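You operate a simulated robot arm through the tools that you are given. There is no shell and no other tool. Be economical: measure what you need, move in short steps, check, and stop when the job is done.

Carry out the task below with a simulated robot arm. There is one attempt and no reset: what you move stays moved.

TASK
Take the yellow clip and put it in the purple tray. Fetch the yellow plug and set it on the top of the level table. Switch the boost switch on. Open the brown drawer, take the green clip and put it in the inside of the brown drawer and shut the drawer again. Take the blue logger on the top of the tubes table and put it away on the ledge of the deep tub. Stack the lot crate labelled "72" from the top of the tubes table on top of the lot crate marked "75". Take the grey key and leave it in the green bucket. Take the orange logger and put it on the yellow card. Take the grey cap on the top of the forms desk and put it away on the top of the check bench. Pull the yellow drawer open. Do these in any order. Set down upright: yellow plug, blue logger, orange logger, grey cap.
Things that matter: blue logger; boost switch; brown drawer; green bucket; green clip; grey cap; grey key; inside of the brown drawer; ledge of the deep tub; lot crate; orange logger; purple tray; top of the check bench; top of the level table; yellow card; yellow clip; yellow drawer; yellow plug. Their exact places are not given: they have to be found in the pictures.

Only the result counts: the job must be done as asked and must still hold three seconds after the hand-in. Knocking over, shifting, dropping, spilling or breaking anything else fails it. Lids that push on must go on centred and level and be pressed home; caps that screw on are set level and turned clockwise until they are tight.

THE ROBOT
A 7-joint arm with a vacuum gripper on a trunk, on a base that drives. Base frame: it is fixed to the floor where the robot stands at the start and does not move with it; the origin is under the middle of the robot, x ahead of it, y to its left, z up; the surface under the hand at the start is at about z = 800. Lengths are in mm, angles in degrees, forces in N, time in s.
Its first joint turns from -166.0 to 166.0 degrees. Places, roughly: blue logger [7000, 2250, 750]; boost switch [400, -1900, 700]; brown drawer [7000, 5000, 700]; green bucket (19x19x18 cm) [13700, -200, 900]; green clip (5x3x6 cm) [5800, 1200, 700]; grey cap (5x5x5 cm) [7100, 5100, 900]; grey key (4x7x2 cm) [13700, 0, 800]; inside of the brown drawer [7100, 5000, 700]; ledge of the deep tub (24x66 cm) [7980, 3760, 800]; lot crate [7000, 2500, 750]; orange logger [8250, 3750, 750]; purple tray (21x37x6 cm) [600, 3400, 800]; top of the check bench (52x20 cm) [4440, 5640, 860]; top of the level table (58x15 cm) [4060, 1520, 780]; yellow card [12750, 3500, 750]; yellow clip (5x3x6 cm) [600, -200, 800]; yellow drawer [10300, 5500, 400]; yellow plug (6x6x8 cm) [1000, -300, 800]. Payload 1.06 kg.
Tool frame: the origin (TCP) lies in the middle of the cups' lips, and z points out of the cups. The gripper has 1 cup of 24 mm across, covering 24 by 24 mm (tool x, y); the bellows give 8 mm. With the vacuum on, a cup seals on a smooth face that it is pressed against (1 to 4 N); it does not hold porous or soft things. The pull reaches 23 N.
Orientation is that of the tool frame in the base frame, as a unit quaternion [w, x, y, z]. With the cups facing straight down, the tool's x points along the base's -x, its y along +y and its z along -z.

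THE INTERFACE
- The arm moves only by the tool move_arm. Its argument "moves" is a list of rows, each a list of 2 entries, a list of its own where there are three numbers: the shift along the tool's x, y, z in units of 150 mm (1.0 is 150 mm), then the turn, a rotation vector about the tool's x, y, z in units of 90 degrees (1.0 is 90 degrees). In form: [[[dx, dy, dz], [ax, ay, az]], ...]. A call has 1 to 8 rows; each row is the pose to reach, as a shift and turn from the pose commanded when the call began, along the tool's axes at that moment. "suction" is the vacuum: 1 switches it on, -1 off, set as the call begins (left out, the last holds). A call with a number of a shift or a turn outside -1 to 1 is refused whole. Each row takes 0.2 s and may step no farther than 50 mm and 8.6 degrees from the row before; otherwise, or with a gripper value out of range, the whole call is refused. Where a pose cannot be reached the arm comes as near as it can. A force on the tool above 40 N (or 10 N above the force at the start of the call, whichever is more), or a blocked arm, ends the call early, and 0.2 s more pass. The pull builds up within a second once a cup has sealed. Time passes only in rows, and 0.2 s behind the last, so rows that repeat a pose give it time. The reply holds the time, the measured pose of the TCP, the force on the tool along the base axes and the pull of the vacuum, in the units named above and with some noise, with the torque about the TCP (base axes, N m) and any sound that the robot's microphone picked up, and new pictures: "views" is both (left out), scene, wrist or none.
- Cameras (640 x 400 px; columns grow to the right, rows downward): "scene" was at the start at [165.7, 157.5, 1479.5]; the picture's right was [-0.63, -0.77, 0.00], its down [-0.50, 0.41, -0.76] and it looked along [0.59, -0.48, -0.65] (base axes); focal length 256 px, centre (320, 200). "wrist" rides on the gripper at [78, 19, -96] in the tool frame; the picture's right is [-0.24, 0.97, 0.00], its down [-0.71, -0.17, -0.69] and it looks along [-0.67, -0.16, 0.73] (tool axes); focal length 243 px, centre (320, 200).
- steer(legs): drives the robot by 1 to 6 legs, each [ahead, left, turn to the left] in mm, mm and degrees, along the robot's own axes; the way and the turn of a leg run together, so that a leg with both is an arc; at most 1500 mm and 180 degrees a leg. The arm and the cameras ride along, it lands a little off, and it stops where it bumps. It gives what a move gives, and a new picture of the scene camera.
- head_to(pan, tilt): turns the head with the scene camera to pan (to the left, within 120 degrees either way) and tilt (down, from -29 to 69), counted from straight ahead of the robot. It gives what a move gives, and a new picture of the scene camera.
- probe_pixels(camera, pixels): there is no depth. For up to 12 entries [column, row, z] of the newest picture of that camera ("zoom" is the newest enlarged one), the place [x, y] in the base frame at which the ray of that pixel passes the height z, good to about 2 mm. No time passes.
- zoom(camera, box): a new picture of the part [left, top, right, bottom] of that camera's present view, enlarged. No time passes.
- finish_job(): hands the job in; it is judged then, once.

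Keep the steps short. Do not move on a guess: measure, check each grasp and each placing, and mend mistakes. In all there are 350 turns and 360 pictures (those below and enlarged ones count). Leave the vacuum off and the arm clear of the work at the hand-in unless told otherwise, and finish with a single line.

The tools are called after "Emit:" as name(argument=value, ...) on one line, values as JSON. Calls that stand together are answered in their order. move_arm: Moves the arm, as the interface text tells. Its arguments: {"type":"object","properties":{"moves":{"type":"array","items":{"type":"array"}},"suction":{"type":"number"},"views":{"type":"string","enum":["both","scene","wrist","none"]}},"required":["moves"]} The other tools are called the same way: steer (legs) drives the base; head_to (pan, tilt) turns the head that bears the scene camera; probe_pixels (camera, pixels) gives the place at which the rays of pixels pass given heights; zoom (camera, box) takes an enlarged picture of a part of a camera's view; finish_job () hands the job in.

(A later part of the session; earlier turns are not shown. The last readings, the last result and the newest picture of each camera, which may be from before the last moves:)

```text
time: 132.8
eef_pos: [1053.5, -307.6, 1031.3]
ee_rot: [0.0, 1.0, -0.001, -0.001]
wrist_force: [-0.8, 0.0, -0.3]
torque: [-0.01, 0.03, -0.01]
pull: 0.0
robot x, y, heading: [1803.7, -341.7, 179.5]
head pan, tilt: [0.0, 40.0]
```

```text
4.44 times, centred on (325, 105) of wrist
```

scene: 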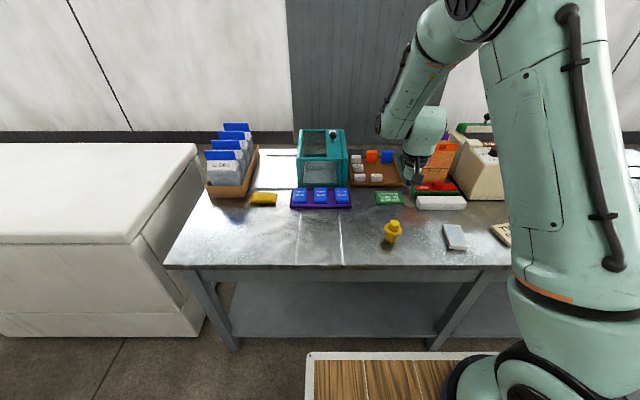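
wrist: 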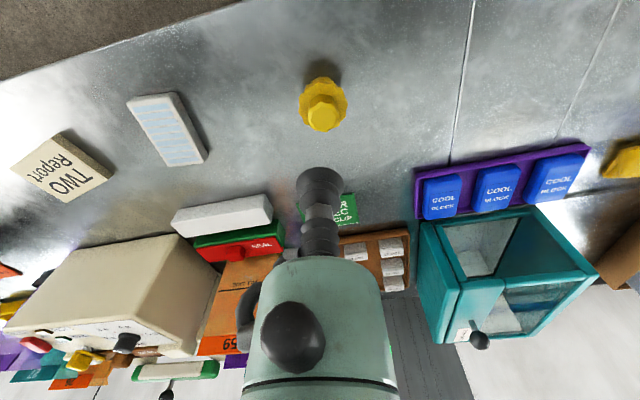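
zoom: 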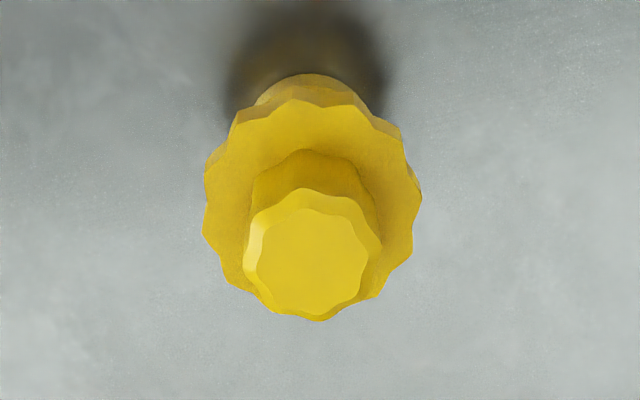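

Plug top at about (1020.5,-302.5,~884). Lowering onto it with vacuum on.

Emit:
move_arm(moves=[[[-0.11, -0.018, 0.2], [0, 0, 0]], [[-0.22, -0.035, 0.4], [0, 0, 0]], [[-0.22, -0.035, 0.7], [0, 0, 0]], [[-0.22, -0.035, 0.9], [0, 0, 0]], [[-0.22, -0.035, 0.95], [0, 0, 0]], [[-0.22, -0.035, 0.97], [0, 0, 0]]], views="wrist", suction=1)

```text
time: 134.2
eef_pos: [1018.1, -302.3, 884.9]
ee_rot: [0.0, 1.0, -0.001, -0.001]
wrist_force: [0.1, 1.3, 0.1]
torque: [-0.02, -0.03, 0.0]
pull: 0.0
robot x, y, heading: [1803.0, -343.6, 180.2]
head pan, tilt: [0.0, 40.0]
```

wrist: 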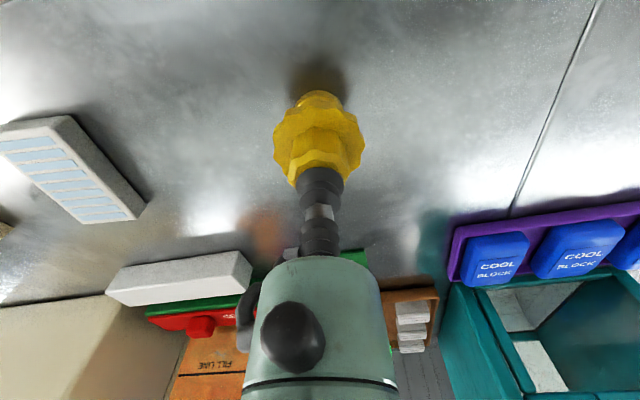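

Aligned; continuing down a few mm.

Emit:
move_arm(moves=[[[0, 0, 0.03], [0, 0, 0]], [[0, 0, 0.055], [0, 0, 0]], [[0, 0, 0.055], [0, 0, 0]]], views="none")

```text
time: 135.0
eef_pos: [1019.2, -303.2, 878.5]
ee_rot: [0.0, 1.0, -0.001, -0.002]
wrist_force: [-0.6, -0.6, 12.7]
torque: [0.01, 0.01, 0.0]
pull: 23.1
robot x, y, heading: [1804.4, -340.9, 180.0]
head pan, tilt: [0.0, 40.0]
```

Sealed. Lifting, backing off and turning toward the level table.

Emit:
move_arm(moves=[[[0, 0, -0.1], [0, 0, 0]], [[0, 0, -0.4], [0, 0, 0]], [[0, 0, -0.7], [0, 0, 0]], [[0, 0, -1], [0, 0, 0]]], views="none")

Emit:
move_arm(moves=[[[0, 0, -0.3], [0, 0, 0]], [[0, 0, -0.6], [0, 0, 0]], [[0, 0, -0.8], [0, 0, 0]]], views="none")

Emit:
head_to(pan=0, tilt=30)

Emit:
steer(legs=[[-350, 0, 0], [0, 0, -140]])

```text
time: 136.0
eef_pos: [1020.4, -302.2, 1027.8]
ee_rot: [0.0, 1.0, 0.0, -0.001]
wrist_force: [-0.3, 0.3, -0.6]
torque: [-0.05, -0.03, -0.01]
pull: 23.4
robot x, y, heading: [1801.8, -337.3, 179.7]
head pan, tilt: [0.0, 40.0]
```

```text
time: 136.8
eef_pos: [1020.7, -299.7, 1148.4]
ee_rot: [0.0, 1.0, -0.001, 0.0]
wrist_force: [-0.5, 0.3, -0.9]
torque: [-0.03, -0.02, 0.0]
pull: 22.6
robot x, y, heading: [1811.6, -340.6, 180.2]
head pan, tilt: [0.0, 40.0]
```

```text
time: 137.6
eef_pos: [1020.5, -299.0, 1148.5]
ee_rot: [0.001, 1.0, -0.002, -0.002]
wrist_force: [0.3, 0.1, -0.6]
torque: [0.0, -0.01, -0.01]
pull: 22.8
robot x, y, heading: [1805.2, -343.4, 180.1]
head pan, tilt: [0.0, 30.0]
```

scene: 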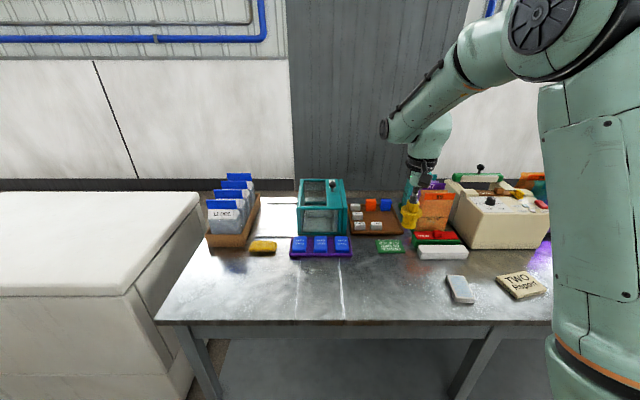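

```text
time: 145.7
eef_pos: [2804.3, 100.9, 1149.3]
ee_rot: [0.0, -0.32, 0.947, 0.0]
wrist_force: [-0.5, 0.6, -0.7]
torque: [0.01, -0.04, 0.02]
pull: 22.6
robot x, y, heading: [2155.2, -342.5, 37.3]
head pan, tilt: [0.0, 30.0]
```

scene: 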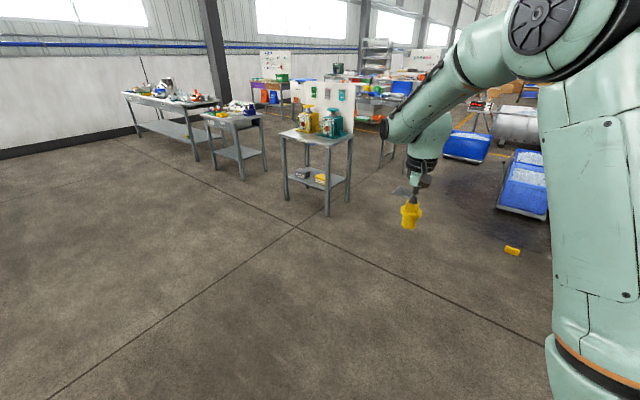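

Emit:
zoom(camera="scene", box=[250, 60, 410, 220])

Emit:
probe_pixels(camera="scene", pixels=[[326, 216, 0], [286, 199, 0], [352, 205, 0], [281, 133, 780], [328, 142, 780], [353, 132, 780], [240, 180, 0], [511, 251, 0]])

```text
2.50 times, centred on (330, 140) of scene
```

zoom: 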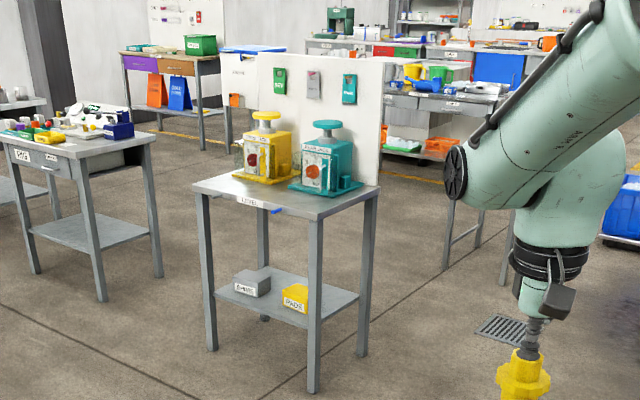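

```text
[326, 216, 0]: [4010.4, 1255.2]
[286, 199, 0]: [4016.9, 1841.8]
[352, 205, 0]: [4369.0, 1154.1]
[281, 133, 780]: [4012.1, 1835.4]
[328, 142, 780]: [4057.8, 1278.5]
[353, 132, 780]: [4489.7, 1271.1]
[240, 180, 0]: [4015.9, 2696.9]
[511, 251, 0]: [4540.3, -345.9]
```

Level table front edge x≈4010, y 1250–1840, with a clear strip before the two devices. Driving in front of it.

Emit:
steer(legs=[[0, 0, -37.3], [200, 1000, 0], [600, 900, 0]])

```text
time: 158.1
eef_pos: [3765.7, 1525.8, 1148.3]
ee_rot: [0.0, 0.01, 1.0, 0.001]
wrist_force: [-0.9, -0.3, 0.1]
torque: [-0.01, -0.02, 0.02]
pull: 23.4
robot x, y, heading: [2986.6, 1577.2, -1.1]
head pan, tilt: [0.0, 30.0]
```

scene: 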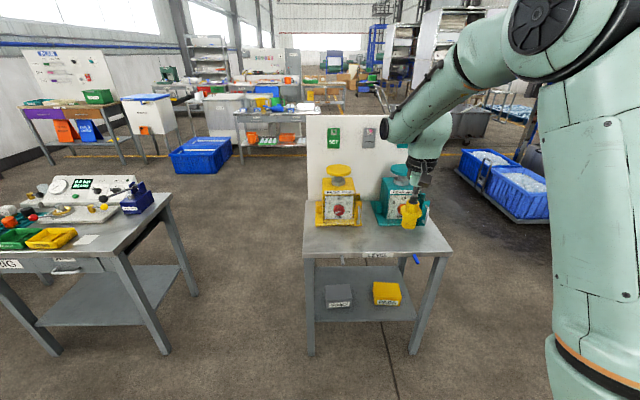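

Emit:
probe_pixels(camera="scene", pixels=[[304, 256, 780], [449, 254, 780], [340, 226, 780], [400, 226, 780], [340, 240, 780], [367, 240, 780], [308, 205, 780]])

Emit:
steer(legs=[[270, 0, 1]])

```text
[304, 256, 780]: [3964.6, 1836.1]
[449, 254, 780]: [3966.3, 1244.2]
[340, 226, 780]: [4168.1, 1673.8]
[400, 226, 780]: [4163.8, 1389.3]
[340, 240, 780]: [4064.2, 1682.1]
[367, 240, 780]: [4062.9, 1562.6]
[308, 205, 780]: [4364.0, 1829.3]
```

```text
time: 159.9
eef_pos: [4035.6, 1533.9, 1148.9]
ee_rot: [0.001, 0.0, 1.0, 0.0]
wrist_force: [-0.7, 0.4, -0.3]
torque: [0.02, 0.01, 0.02]
pull: 22.7
robot x, y, heading: [3254.0, 1577.9, 0.0]
head pan, tilt: [0.0, 30.0]
```

scene: 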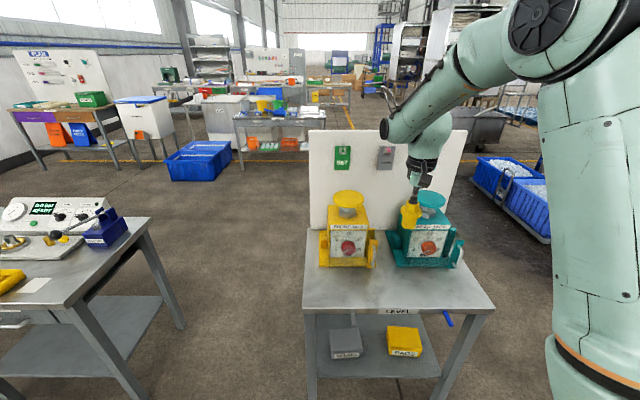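

Emit:
move_arm(moves=[[[-0.1, -0.05, 0.25], [0, 0, 0]], [[-0.1, -0.05, 0.55], [0, 0, 0]], [[-0.1, -0.05, 0.85], [0, 0, 0]], [[-0.1, -0.05, 1], [0, 0, 0]]], views="none")

Emit:
move_arm(moves=[[[0, 0, 0.3], [0, 0, 0]], [[0, 0, 0.6], [0, 0, 0]], [[0, 0, 0.75], [0, 0, 0]], [[0, 0, 0.85], [0, 0, 0]]], views="both")

```text
time: 160.9
eef_pos: [4048.5, 1527.4, 995.4]
ee_rot: [0.001, 0.0, 1.0, -0.001]
wrist_force: [-1.2, 0.3, 0.2]
torque: [0.02, -0.05, -0.01]
pull: 22.7
robot x, y, heading: [3253.4, 1573.7, 0.0]
head pan, tilt: [0.0, 30.0]
```

```text
time: 161.9
eef_pos: [4048.4, 1527.6, 868.4]
ee_rot: [0.001, 0.0, 1.0, 0.0]
wrist_force: [-0.6, 0.6, -1.5]
torque: [-0.02, -0.01, 0.0]
pull: 23.1
robot x, y, heading: [3251.6, 1576.4, 0.0]
head pan, tilt: [0.0, 30.0]
```

scene: 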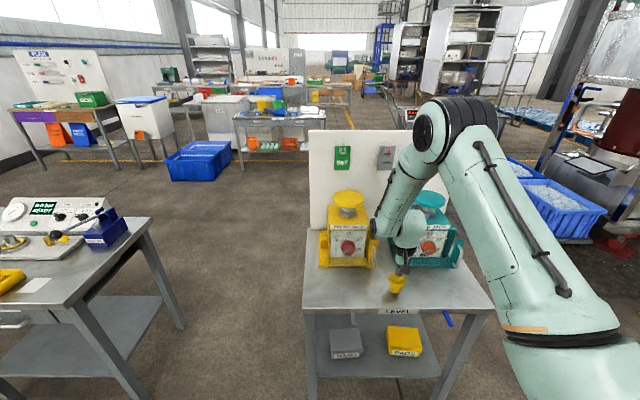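
wrist: 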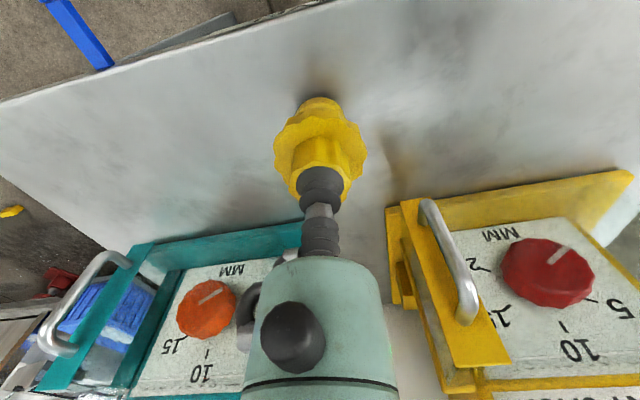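

Emit:
move_arm(moves=[[[0, 0, 0.02], [0, 0, 0]], [[0, 0, 0.04], [0, 0, 0]], [[0, 0, 0.05], [0, 0, 0]]], views="none")

```text
time: 162.8
eef_pos: [4049.7, 1527.0, 864.1]
ee_rot: [0.002, 0.0, 1.0, 0.0]
wrist_force: [-0.5, -0.7, -0.4]
torque: [-0.01, 0.05, 0.02]
pull: 22.4
robot x, y, heading: [3253.5, 1576.7, -0.0]
head pan, tilt: [0.0, 30.0]
```

Emit:
move_arm(moves=[[[0, 0, 0.02], [0, 0, 0]], [[0, 0, 0.04], [0, 0, 0]]], views="none")

```text
time: 163.3
eef_pos: [4050.1, 1526.9, 858.7]
ee_rot: [0.001, -0.001, 1.0, 0.0]
wrist_force: [-2.1, 1.0, 15.6]
torque: [-0.03, 0.03, 0.01]
pull: 22.7
robot x, y, heading: [3253.8, 1574.1, -0.2]
head pan, tilt: [0.0, 30.0]
```

Contact. Releasing and lifting.

Emit:
move_arm(moves=[[[0, 0, -0.01], [0, 0, 0]], [[0, 0, -0.01], [0, 0, 0]], [[0, 0, -0.01], [0, 0, 0]], [[0, 0, -0.01], [0, 0, 0]]], suction=-1, views="none")

Emit:
move_arm(moves=[[[0, 0, -0.1], [0, 0, 0]], [[0, 0, -0.4], [0, 0, 0]], [[0, 0, -0.7], [0, 0, 0]], [[0, 0, -1], [0, 0, 0]]], views="none")

Emit:
move_arm(moves=[[[0, 0, -0.3], [0, 0, 0]], [[0, 0, -0.6], [0, 0, 0]], [[0, 0, -0.8], [0, 0, 0]]], views="scene")

```text
time: 164.3
eef_pos: [4049.5, 1527.0, 858.1]
ee_rot: [0.0, 0.0, 1.0, 0.0]
wrist_force: [-0.5, 0.6, 1.0]
torque: [-0.01, -0.01, 0.02]
pull: 0.1
robot x, y, heading: [3252.4, 1575.9, -0.0]
head pan, tilt: [0.0, 30.0]
```

```text
time: 165.3
eef_pos: [4050.6, 1526.3, 1007.1]
ee_rot: [0.0, 0.0, 1.0, 0.001]
wrist_force: [-0.4, 0.0, -0.4]
torque: [0.01, -0.01, 0.04]
pull: 0.1
robot x, y, heading: [3252.1, 1574.2, 0.1]
head pan, tilt: [0.0, 30.0]
```

```text
time: 166.2
eef_pos: [4050.5, 1528.2, 1128.1]
ee_rot: [0.001, 0.0, 1.0, 0.0]
wrist_force: [0.2, -0.6, 0.4]
torque: [-0.03, -0.03, -0.02]
pull: 0.1
robot x, y, heading: [3252.5, 1576.5, -0.1]
head pan, tilt: [0.0, 30.0]
```

scene: 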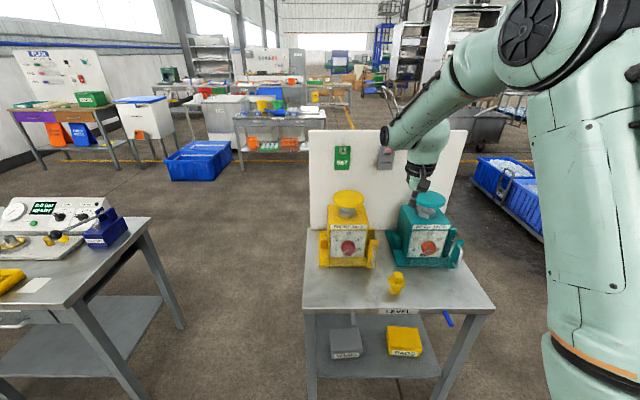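

Plug stands upright on the level table. Next I'll measure the passage left of it towards the forms desk (purple/brown drawers, upper left).

Emit:
probe_pixels(camera="scene", pixels=[[182, 325, 0], [135, 390, 0], [311, 395, 0], [165, 180, 0], [230, 170, 0], [45, 165, 0], [105, 152, 0], [245, 155, 0], [320, 140, 0]])

Emit:
steer(legs=[[-350, 0, 0]])

Emit:
head_to(pan=30, tilt=20)

```text
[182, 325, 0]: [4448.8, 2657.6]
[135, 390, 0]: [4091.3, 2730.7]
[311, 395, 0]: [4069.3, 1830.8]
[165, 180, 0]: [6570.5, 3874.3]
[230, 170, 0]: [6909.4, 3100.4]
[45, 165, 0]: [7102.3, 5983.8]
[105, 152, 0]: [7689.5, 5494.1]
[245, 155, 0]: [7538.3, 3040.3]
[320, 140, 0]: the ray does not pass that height
```

```text
time: 168.5
eef_pos: [3691.0, 1540.3, 1129.1]
ee_rot: [0.002, -0.008, 1.0, 0.0]
wrist_force: [-0.1, -0.2, -1.0]
torque: [-0.01, 0.02, 0.04]
pull: 0.1
robot x, y, heading: [2894.0, 1570.9, 0.9]
head pan, tilt: [0.0, 30.0]
```

scene: 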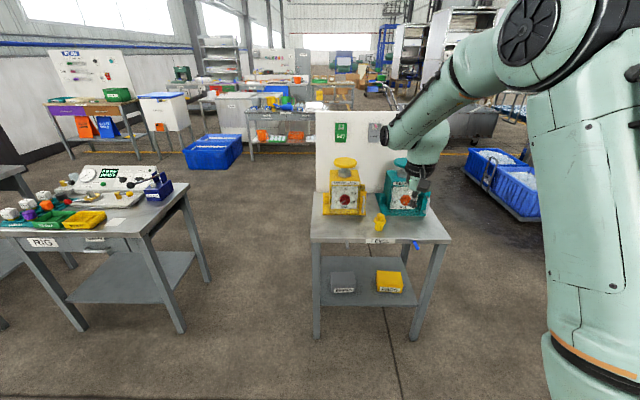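

```text
time: 169.4
eef_pos: [3691.2, 1538.3, 1127.7]
ee_rot: [0.001, -0.008, 1.0, 0.001]
wrist_force: [0.4, 0.5, 0.4]
torque: [0.0, 0.0, 0.01]
pull: 0.1
robot x, y, heading: [2895.2, 1572.0, 0.7]
head pan, tilt: [30.0, 20.0]
```

scene: 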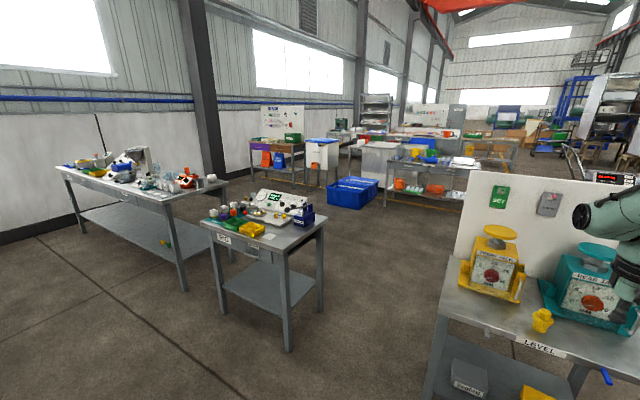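

Emit:
head_to(pan=-20, tilt=20)

```text
time: 170.6
eef_pos: [3691.1, 1538.1, 1128.8]
ee_rot: [0.0, -0.008, 1.0, 0.0]
wrist_force: [0.3, 0.1, -0.7]
torque: [0.0, 0.02, -0.03]
pull: 0.1
robot x, y, heading: [2890.8, 1573.8, 0.6]
head pan, tilt: [-20.0, 20.0]
```

scene: 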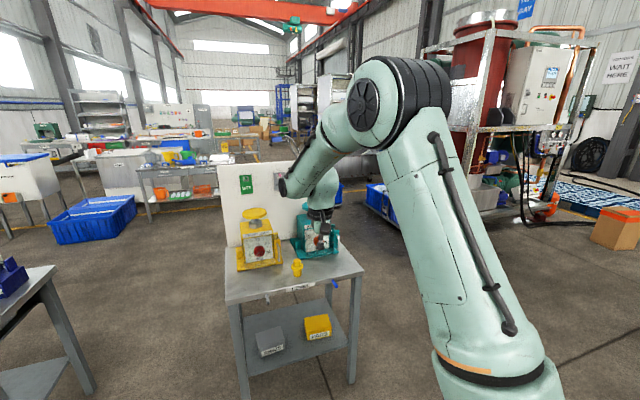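

Emit:
probe_pixels(camera="scene", pixels=[[368, 210, 0], [395, 232, 0], [450, 225, 0], [540, 215, 0], [60, 245, 0], [135, 228, 0], [145, 222, 0], [220, 205, 0]])

Emit:
zoom(camera="scene", box=[340, 100, 640, 260])

```text
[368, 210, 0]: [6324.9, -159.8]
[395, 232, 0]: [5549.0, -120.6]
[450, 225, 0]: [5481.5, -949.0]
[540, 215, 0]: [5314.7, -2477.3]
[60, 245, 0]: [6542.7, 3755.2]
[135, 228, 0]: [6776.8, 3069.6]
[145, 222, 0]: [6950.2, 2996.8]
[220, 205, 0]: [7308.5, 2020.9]
```

```text
2.13 times, centred on (490, 180) of scene
```

zoom: 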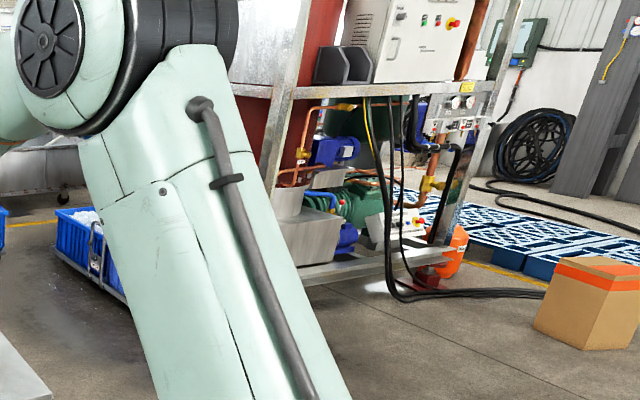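

Gap right of the level table (y 0–1250) is wide. Driving through at y≈620 to x≈5000.

Emit:
steer(legs=[[0, -950, -0.6], [1050, 0, 0], [1050, 0, 0]])

Emit:
head_to(pan=35, tilt=25)

```text
time: 185.6
eef_pos: [5776.2, 480.9, 1128.1]
ee_rot: [0.001, 0.023, 1.0, 0.0]
wrist_force: [-0.1, 0.1, 0.6]
torque: [-0.01, 0.01, 0.02]
pull: 0.1
robot x, y, heading: [4979.3, 563.0, -2.7]
head pan, tilt: [-20.0, 20.0]
```

scene: 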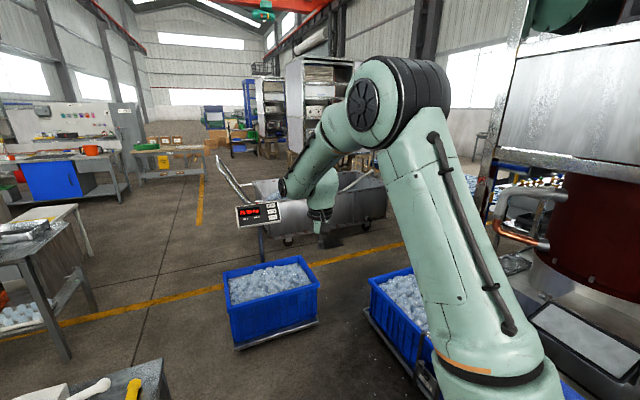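

```text
time: 186.8
eef_pos: [5778.3, 480.7, 1129.2]
ee_rot: [0.001, 0.022, 1.0, -0.001]
wrist_force: [0.5, -0.4, 0.1]
torque: [-0.03, 0.02, 0.0]
pull: 0.0
robot x, y, heading: [4980.4, 561.5, -2.5]
head pan, tilt: [35.0, 25.0]
```

scene: 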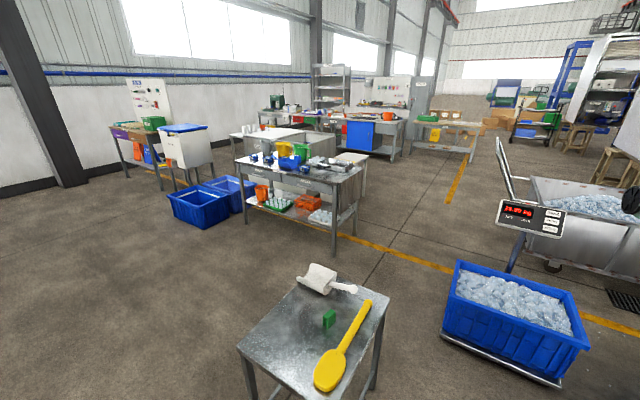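

Green clip seen at (330,318) on a small table. Measuring the passage to the forms desk at (140,140).

Emit:
probe_pixels(camera="scene", pixels=[[240, 352, 680], [389, 300, 680], [310, 270, 680], [340, 395, 680], [330, 312, 760], [185, 228, 0], [215, 228, 0], [244, 225, 0], [334, 256, 0], [130, 188, 0], [163, 190, 0], [190, 188, 0]])

Emit:
zoom(camera="scene", box=[90, 70, 390, 260])

```text
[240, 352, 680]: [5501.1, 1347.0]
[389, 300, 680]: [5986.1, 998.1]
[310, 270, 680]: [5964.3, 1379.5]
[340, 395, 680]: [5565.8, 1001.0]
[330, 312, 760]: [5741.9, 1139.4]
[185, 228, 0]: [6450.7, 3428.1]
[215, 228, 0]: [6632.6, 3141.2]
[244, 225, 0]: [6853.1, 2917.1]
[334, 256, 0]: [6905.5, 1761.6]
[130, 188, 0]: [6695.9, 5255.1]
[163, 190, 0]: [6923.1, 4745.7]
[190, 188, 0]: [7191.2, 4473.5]
```

```text
2.11 times, centred on (240, 165) of scene
```

zoom: 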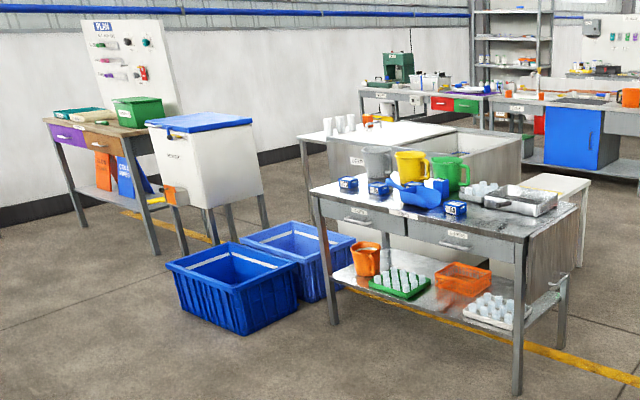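

Emit:
steer(legs=[[0, 1400, 2.5], [420, 1400, 0], [0, 1450, 0]])

Emit:
head_to(pan=0, tilt=30)

```text
time: 207.1
eef_pos: [6080.7, 4742.8, 1128.6]
ee_rot: [0.0, -0.026, 1.0, 0.0]
wrist_force: [0.7, 0.0, -0.1]
torque: [-0.01, -0.04, -0.01]
pull: 0.1
robot x, y, heading: [5283.1, 4751.9, 2.8]
head pan, tilt: [35.0, 25.0]
```

scene: 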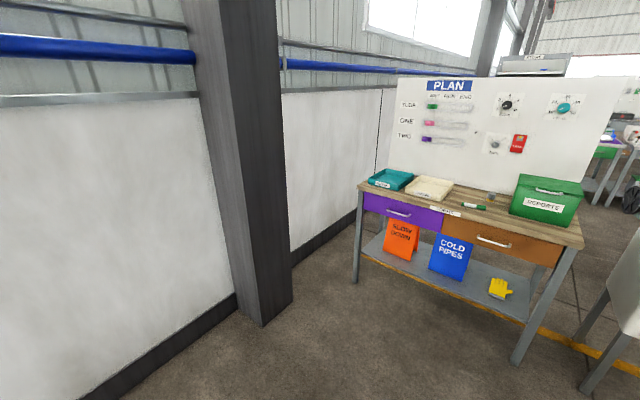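

```text
time: 208.1
eef_pos: [6080.5, 4743.1, 1129.2]
ee_rot: [0.001, -0.026, 1.0, 0.0]
wrist_force: [-0.2, 0.4, -0.1]
torque: [0.01, 0.0, -0.03]
pull: 0.0
robot x, y, heading: [5278.8, 4750.9, 3.0]
head pan, tilt: [0.0, 30.0]
```

scene: 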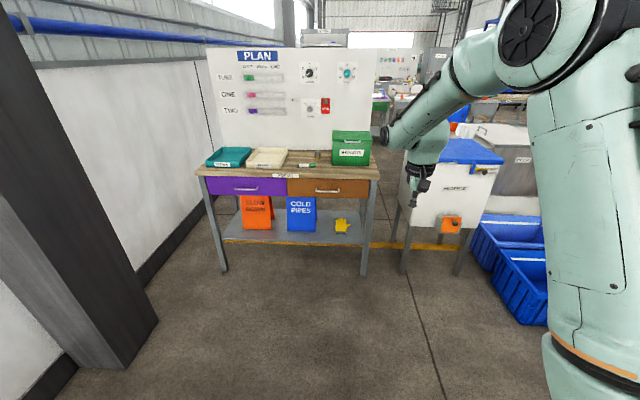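

Emit:
zoom(camera="scene", box=[190, 120, 400, 260])

Emit:
probe_pixels(camera="scene", pixels=[[196, 176, 860], [379, 180, 860], [327, 190, 750], [288, 188, 750], [368, 188, 750], [317, 162, 880], [222, 271, 0], [365, 275, 0], [152, 322, 0], [404, 270, 0], [455, 275, 0]])

```text
2.86 times, centred on (295, 190) of scene
```

zoom: 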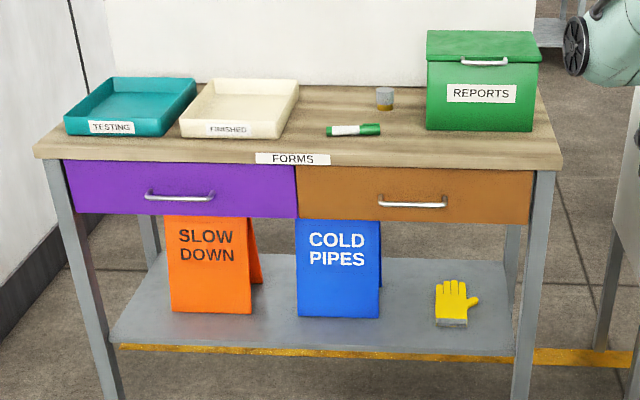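

```text
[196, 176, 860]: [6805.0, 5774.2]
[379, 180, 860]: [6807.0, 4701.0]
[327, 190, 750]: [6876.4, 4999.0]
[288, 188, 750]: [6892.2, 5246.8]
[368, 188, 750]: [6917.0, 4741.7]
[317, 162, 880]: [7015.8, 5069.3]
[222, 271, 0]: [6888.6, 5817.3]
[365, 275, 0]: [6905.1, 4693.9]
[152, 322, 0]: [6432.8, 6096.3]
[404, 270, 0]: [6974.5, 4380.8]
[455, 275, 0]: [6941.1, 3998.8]
```

Brown drawer front: handle at (327,191). I'll turn the tool horizontal here in the clear and lower it toward drawer height.

Emit:
move_arm(moves=[[[0, 0, 0.15], [0, -0.08, 0]], [[0, 0, 0.3], [0, -0.16, 0]], [[0, 0, 0.45], [0, -0.24, 0]], [[0, 0, 0.6], [0, -0.32, 0]], [[0, 0, 0.75], [0, -0.4, 0]], [[0, 0, 0.9], [0, -0.48, 0]], [[0, 0, 1.0], [0, -0.56, 0]]], views="none")

Emit:
move_arm(moves=[[[0.13, 0, 0.11], [0, -0.08, 0]], [[0.26, 0, 0.22], [0, -0.16, 0]], [[0.39, 0, 0.33], [0, -0.24, 0]], [[0.52, 0, 0.44], [0, -0.32, 0]], [[0.65, 0, 0.54], [0, -0.4, 0]], [[0.77, 0, 0.64], [0, -0.44, 0]]], views="none")

Emit:
steer(legs=[[0, 210, -3], [560, 0, 0]])

```text
time: 209.7
eef_pos: [6081.6, 4743.8, 979.1]
ee_rot: [0.428, -0.023, 0.904, 0.01]
wrist_force: [0.0, 0.6, 0.9]
torque: [0.0, -0.01, -0.03]
pull: 0.2
robot x, y, heading: [5284.3, 4744.9, 2.9]
head pan, tilt: [0.0, 30.0]
```

```text
time: 211.1
eef_pos: [6080.8, 4743.2, 829.6]
ee_rot: [0.709, -0.018, 0.705, 0.019]
wrist_force: [0.8, -1.0, 0.5]
torque: [-0.03, 0.02, -0.01]
pull: 0.1
robot x, y, heading: [5280.6, 4747.1, 3.2]
head pan, tilt: [0.0, 30.0]
```

```text
time: 215.6
eef_pos: [6638.8, 4918.2, 829.3]
ee_rot: [0.708, -0.002, 0.706, 0.002]
wrist_force: [0.3, 0.0, -0.5]
torque: [0.03, 0.0, -0.05]
pull: 0.1
robot x, y, heading: [5840.0, 4958.7, 0.5]
head pan, tilt: [0.0, 30.0]
```

scene: 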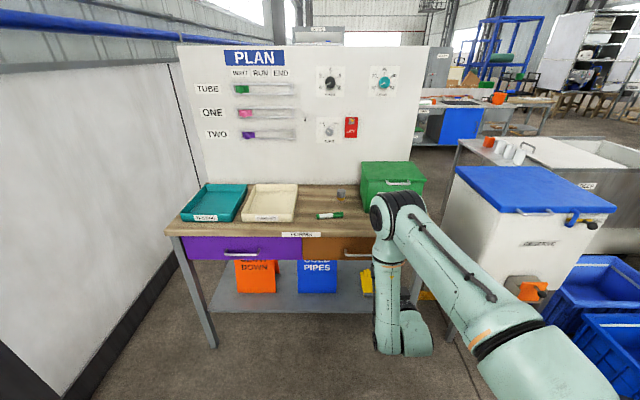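

Lower the tool to about z=745 and look with the wrist camera.

Emit:
move_arm(moves=[[[0.28, 0.1, 0], [0, 0, 0]], [[0.56, 0.3, 0], [0, 0, 0]], [[0.6, 0.5, 0], [0, 0, 0]]], views="both")

```text
refused: row 2 steps farther than a row can; nothing moved
```

Emit:
move_arm(moves=[[[0.25, 0.1, 0], [0, 0, 0]], [[0.5, 0.3, 0], [0, 0, 0]], [[0.6, 0.5, 0], [0, 0, 0]]], views="both")

```text
time: 216.3
eef_pos: [6637.2, 4992.3, 740.8]
ee_rot: [0.708, -0.001, 0.707, 0.001]
wrist_force: [0.1, -0.1, 0.7]
torque: [-0.04, 0.0, -0.03]
pull: 0.0
robot x, y, heading: [5837.3, 4957.8, 0.1]
head pan, tilt: [0.0, 30.0]
```

scene: 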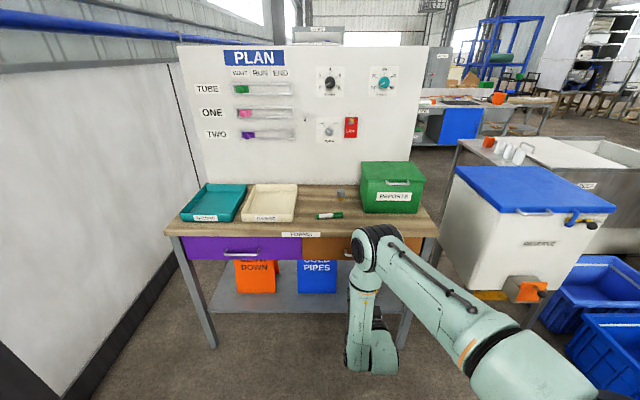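
wrist: 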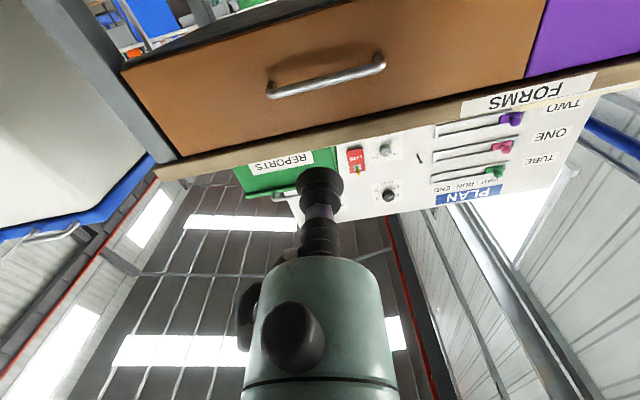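

Emit:
probe_pixels(camera="wrist", pixels=[[326, 76, 690], [326, 76, 700], [326, 76, 710], [330, 100, 720], [330, 100, 730], [120, 70, 660], [120, 70, 670], [530, 78, 740], [540, 0, 690]])

Emit:
zoom(camera="wrist", box=[110, 0, 550, 190])

```text
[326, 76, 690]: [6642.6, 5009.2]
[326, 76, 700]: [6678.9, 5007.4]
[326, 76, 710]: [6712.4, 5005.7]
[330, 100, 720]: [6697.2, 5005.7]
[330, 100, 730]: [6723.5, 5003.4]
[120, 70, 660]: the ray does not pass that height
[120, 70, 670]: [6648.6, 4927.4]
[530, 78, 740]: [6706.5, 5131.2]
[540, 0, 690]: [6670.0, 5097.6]
```

```text
1.45 times, centred on (330, 95) of wrist
```

zoom: 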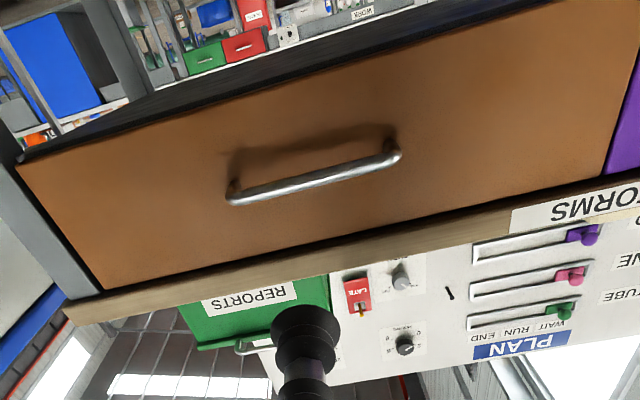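

Handle is at z≈758, the front spans z≈667–813. I'll aim the cup below the handle at z≈708 and approach with vacuum on.

Emit:
move_arm(moves=[[[0.2, 0.03, 0.2], [0, 0, 0]], [[0.22, 0.03, 0.5], [0, 0, 0]], [[0.22, 0.03, 0.8], [0, 0, 0]], [[0.22, 0.03, 1], [0, 0, 0]]], views="none")

Emit:
move_arm(moves=[[[0, 0, 0.3], [0, 0, 0]], [[0, 0, 0.5], [0, 0, 0]]], views="wrist")

```text
time: 217.3
eef_pos: [6786.4, 4999.3, 706.8]
ee_rot: [0.707, -0.002, 0.707, 0.001]
wrist_force: [-0.7, 0.4, 0.0]
torque: [0.03, 0.04, 0.03]
pull: 0.1
robot x, y, heading: [5840.4, 4962.3, 0.3]
head pan, tilt: [0.0, 30.0]
```

```text
time: 217.9
eef_pos: [6860.4, 4999.5, 705.5]
ee_rot: [0.708, -0.002, 0.707, 0.002]
wrist_force: [-0.2, -0.5, 0.0]
torque: [-0.02, -0.01, 0.01]
pull: 0.1
robot x, y, heading: [5844.3, 4964.2, 0.1]
head pan, tilt: [0.0, 30.0]
```

wrist: 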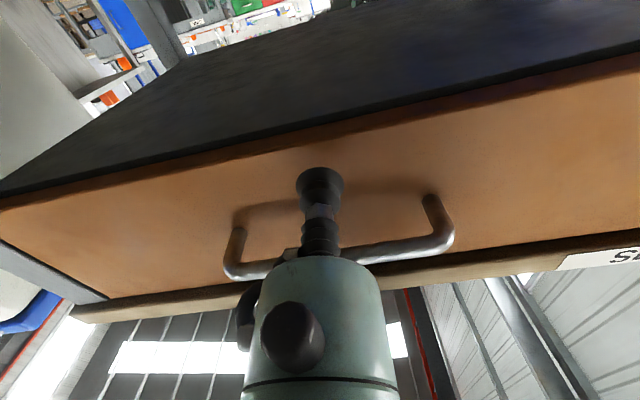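

Emit:
move_arm(moves=[[[0, 0, 0.1], [0, 0, 0]], [[0, 0, 0.15], [0, 0, 0]], [[0, 0, 0.2], [0, 0, 0]]], suction=1, views="none")

```text
time: 218.8
eef_pos: [6890.3, 4998.8, 706.9]
ee_rot: [0.707, -0.003, 0.707, 0.003]
wrist_force: [-18.9, 9.5, 5.3]
torque: [-0.05, 0.02, -0.24]
pull: 22.7
robot x, y, heading: [5835.6, 4960.7, 0.1]
head pan, tilt: [0.0, 30.0]
```

Sealed. Pulling the drawer out with the arm.

Emit:
move_arm(moves=[[[0, 0, -0.1], [0, 0, 0]], [[0, 0, -0.3], [0, 0, 0]], [[0, 0, -0.5], [0, 0, 0]], [[0, 0, -0.7], [0, 0, 0]], [[0, 0, -0.9], [0, 0, 0]], [[0, 0, -1], [0, 0, 0]]], views="wrist")

```text
time: 220.2
eef_pos: [6745.3, 4996.5, 707.9]
ee_rot: [0.708, -0.002, 0.706, 0.002]
wrist_force: [1.5, -0.6, 7.8]
torque: [-0.03, 0.11, -0.06]
pull: 22.8
robot x, y, heading: [5840.1, 4960.4, 0.2]
head pan, tilt: [0.0, 30.0]
```

wrist: 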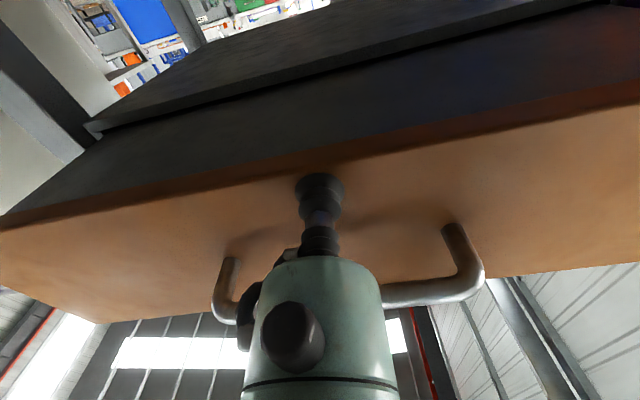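

Opening. Continue pulling.

Emit:
move_arm(moves=[[[0, 0, -0.2], [0, 0, 0]], [[0, 0, -0.4], [0, 0, 0]], [[0, 0, -0.6], [0, 0, 0]], [[0, 0, -0.8], [0, 0, 0]], [[0, 0, -0.9], [0, 0, 0]]], views="scene")

```text
time: 221.3
eef_pos: [6608.7, 4998.0, 703.4]
ee_rot: [0.708, -0.001, 0.707, 0.0]
wrist_force: [0.0, -2.3, 5.3]
torque: [-0.22, 0.06, 0.01]
pull: 22.6
robot x, y, heading: [5841.3, 4962.7, 0.4]
head pan, tilt: [0.0, 30.0]
```

scene: 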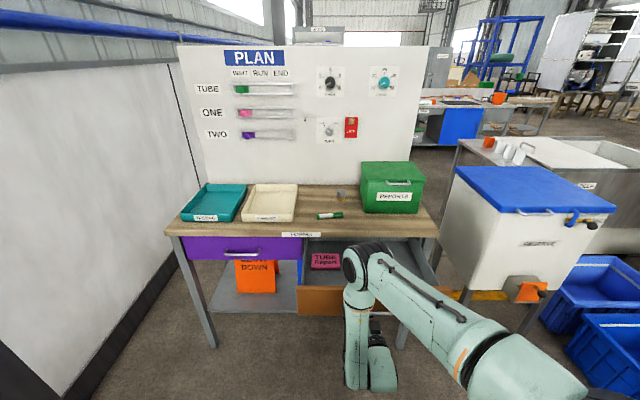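

Drawer is open ~280 mm. Release and back off.

Emit:
move_arm(moves=[[[0, 0, 0], [0, 0, 0]], [[0, 0, 0], [0, 0, 0]], [[0, 0, 0], [0, 0, 0]]], suction=-1, views="none")

Emit:
steer(legs=[[-300, 0, -0.4]])

```text
time: 222.2
eef_pos: [6610.3, 4998.1, 703.3]
ee_rot: [0.708, -0.002, 0.706, 0.002]
wrist_force: [-1.6, 0.1, -0.3]
torque: [-0.03, 0.0, 0.01]
pull: 0.1
robot x, y, heading: [5842.0, 4958.3, 0.2]
head pan, tilt: [0.0, 30.0]
```

```text
time: 224.2
eef_pos: [6315.1, 4990.8, 704.5]
ee_rot: [0.708, 0.001, 0.706, -0.001]
wrist_force: [-0.1, -0.5, 0.1]
torque: [0.0, 0.0, -0.02]
pull: 0.2
robot x, y, heading: [5544.5, 4958.0, -0.3]
head pan, tilt: [0.0, 30.0]
```

scene: 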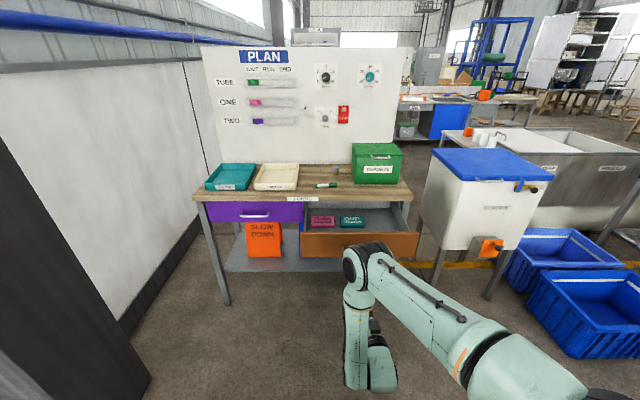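

Now raise the arm and turn the tool down again for the grey cap on the desk top (335,172).

Emit:
move_arm(moves=[[[-0.15, 0, 0], [0, 0.08, 0]], [[-0.3, 0, 0], [0, 0.16, 0]], [[-0.45, 0, 0], [0, 0.24, 0]], [[-0.6, 0, 0], [0, 0.32, 0]], [[-0.75, 0, 0], [0, 0.4, 0]], [[-0.9, 0, 0], [0, 0.48, 0]], [[-1, 0, 0], [0, 0.56, 0]]], views="none")

Emit:
move_arm(moves=[[[-0.12, 0, -0.14], [0, 0.08, 0]], [[-0.24, 0, -0.28], [0, 0.16, 0]], [[-0.36, 0, -0.42], [0, 0.24, 0]], [[-0.48, 0, -0.56], [0, 0.32, 0]], [[-0.6, 0, -0.7], [0, 0.4, 0]], [[-0.64, 0, -0.77], [0, 0.44, 0]]], views="none")

Emit:
zoom(camera="scene", box=[290, 140, 420, 240])

Emit:
probe_pixels(camera="scene", pixels=[[334, 173, 870], [334, 166, 910], [352, 183, 860], [404, 183, 860], [300, 235, 780], [420, 237, 780], [192, 201, 850], [412, 201, 850]])

```text
time: 225.8
eef_pos: [6313.1, 4989.5, 856.1]
ee_rot: [0.339, 0.002, 0.941, -0.001]
wrist_force: [-0.2, -0.9, -0.6]
torque: [-0.02, -0.02, 0.0]
pull: 0.1
robot x, y, heading: [5545.3, 4959.3, -0.3]
head pan, tilt: [0.0, 30.0]
```

```text
time: 227.2
eef_pos: [6315.0, 4992.7, 1005.3]
ee_rot: [0.0, 0.001, 1.0, 0.0]
wrist_force: [-0.6, -0.1, -0.2]
torque: [0.0, 0.0, 0.0]
pull: 0.1
robot x, y, heading: [5545.5, 4959.6, -0.3]
head pan, tilt: [0.0, 30.0]
```

```text
4.00 times, centred on (355, 190) of scene
```

zoom: 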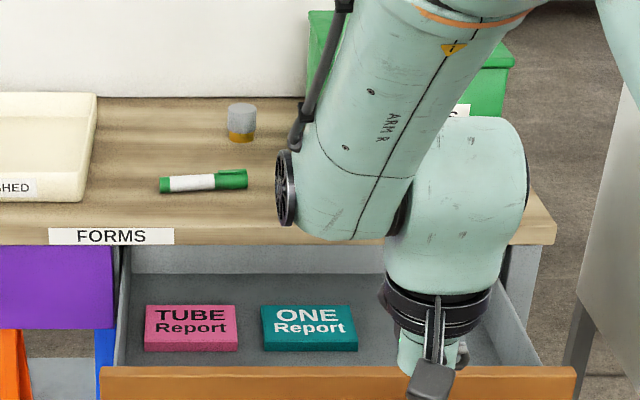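

```text
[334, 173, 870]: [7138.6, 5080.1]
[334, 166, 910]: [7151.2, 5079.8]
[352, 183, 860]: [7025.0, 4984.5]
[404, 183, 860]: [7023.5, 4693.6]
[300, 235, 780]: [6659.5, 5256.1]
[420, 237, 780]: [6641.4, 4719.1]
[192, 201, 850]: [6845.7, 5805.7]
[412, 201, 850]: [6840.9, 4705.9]
```

Cap at about (7135,5076), top ≈ 905; the green box is 90 mm to its right. Raise a little and drive up so it comes within reach.

Emit:
move_arm(moves=[[[0, 0, -0.25], [0, 0, 0]], [[0, 0, -0.5], [0, 0, 0]]], views="none")

Emit:
steer(legs=[[0, 90, 0.3], [630, 0, 0]])

Emit:
move_arm(moves=[[[-0.3, 0, 0], [0, 0, 0]], [[-0.6, 0, 0], [0, 0, 0]], [[-0.8, 0, 0], [0, 0, 0]]], views="wrist")

```text
time: 227.8
eef_pos: [6314.2, 4992.4, 1079.8]
ee_rot: [-0.001, 0.001, 1.0, 0.0]
wrist_force: [0.1, -0.3, -0.8]
torque: [-0.03, -0.01, 0.0]
pull: 0.1
robot x, y, heading: [5540.7, 4960.0, -0.1]
head pan, tilt: [0.0, 30.0]
```

```text
time: 232.0
eef_pos: [6943.5, 5090.9, 1080.1]
ee_rot: [0.001, -0.002, 1.0, 0.001]
wrist_force: [0.5, -0.7, 0.1]
torque: [0.0, 0.01, -0.03]
pull: 0.1
robot x, y, heading: [6176.7, 5048.0, 0.3]
head pan, tilt: [0.0, 30.0]
```

scene: 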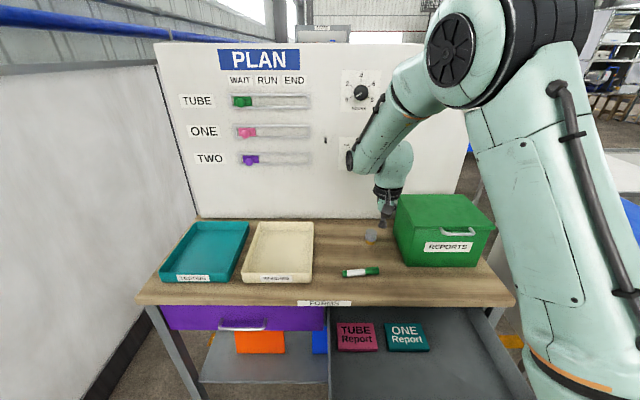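

```text
time: 232.8
eef_pos: [7064.1, 5091.8, 1079.6]
ee_rot: [0.0, -0.002, 1.0, -0.001]
wrist_force: [-0.2, -0.1, 0.5]
torque: [0.0, -0.01, 0.01]
pull: 0.1
robot x, y, heading: [6176.3, 5050.6, 0.2]
head pan, tilt: [0.0, 30.0]
```

wrist: 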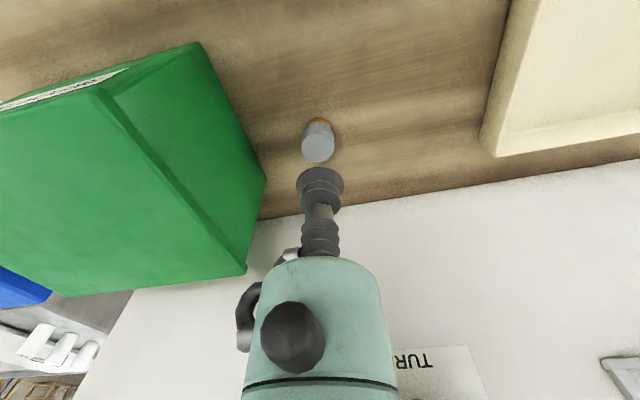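

Emit:
probe_pixels(camera="wrist", pixels=[[318, 148, 890], [318, 148, 900], [318, 148, 910], [318, 124, 855], [245, 272, 1000]])

Emit:
probe_pixels(camera="scene", pixels=[[371, 233, 890], [371, 233, 900], [371, 233, 910], [370, 241, 855]])

Emit:
zoom(camera="wrist", box=[280, 100, 360, 180])

```text
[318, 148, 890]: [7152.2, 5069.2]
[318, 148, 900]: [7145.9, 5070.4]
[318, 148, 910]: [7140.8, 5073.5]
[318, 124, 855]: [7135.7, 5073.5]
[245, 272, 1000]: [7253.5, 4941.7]
```

```text
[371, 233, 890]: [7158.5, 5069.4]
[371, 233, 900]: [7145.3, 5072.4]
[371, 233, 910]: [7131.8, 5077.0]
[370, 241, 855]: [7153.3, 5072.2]
```

```text
5.00 times, centred on (320, 140) of wrist
```

zoom: 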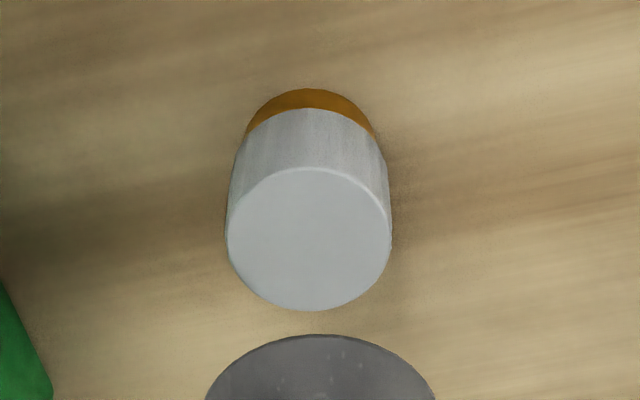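

Cap top at (7147,5071,~899). Moving over it and down.

Emit:
move_arm(moves=[[[-0.28, -0.07, 0], [0, 0, 0]], [[-0.553, -0.14, 0], [0, 0, 0]], [[-0.553, -0.14, 0.3], [0, 0, 0]], [[-0.553, -0.14, 0.6], [0, 0, 0]], [[-0.553, -0.14, 0.9], [0, 0, 0]]], views="wrist")

```text
time: 234.0
eef_pos: [7146.4, 5070.9, 945.1]
ee_rot: [0.001, -0.002, 1.0, 0.0]
wrist_force: [-0.6, -0.1, 0.6]
torque: [0.0, -0.01, 0.02]
pull: 0.0
robot x, y, heading: [6175.3, 5050.0, 0.5]
head pan, tilt: [0.0, 30.0]
```

wrist: 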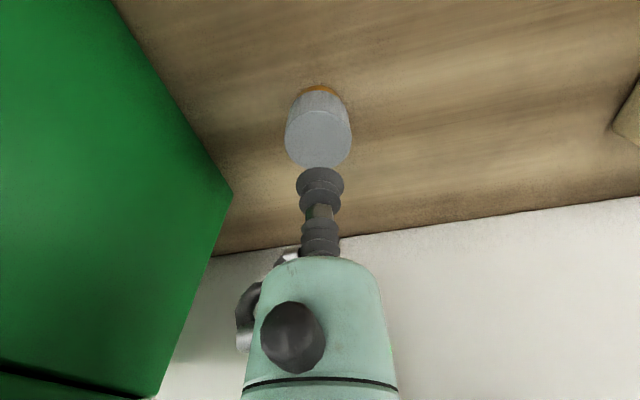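

Emit:
move_arm(moves=[[[0, 0, 0.2], [0, 0, 0]], [[0, 0, 0.28], [0, 0, 0]], [[0, 0, 0.3], [0, 0, 0]], [[0, 0, 0.32], [0, 0, 0]]], suction=1, views="none")

```text
time: 235.0
eef_pos: [7145.8, 5071.9, 899.2]
ee_rot: [0.003, -0.003, 1.0, 0.0]
wrist_force: [6.0, 5.7, 21.8]
torque: [-0.01, 0.08, 0.01]
pull: 22.3
robot x, y, heading: [6175.5, 5055.1, 0.5]
head pan, tilt: [0.0, 30.0]
```

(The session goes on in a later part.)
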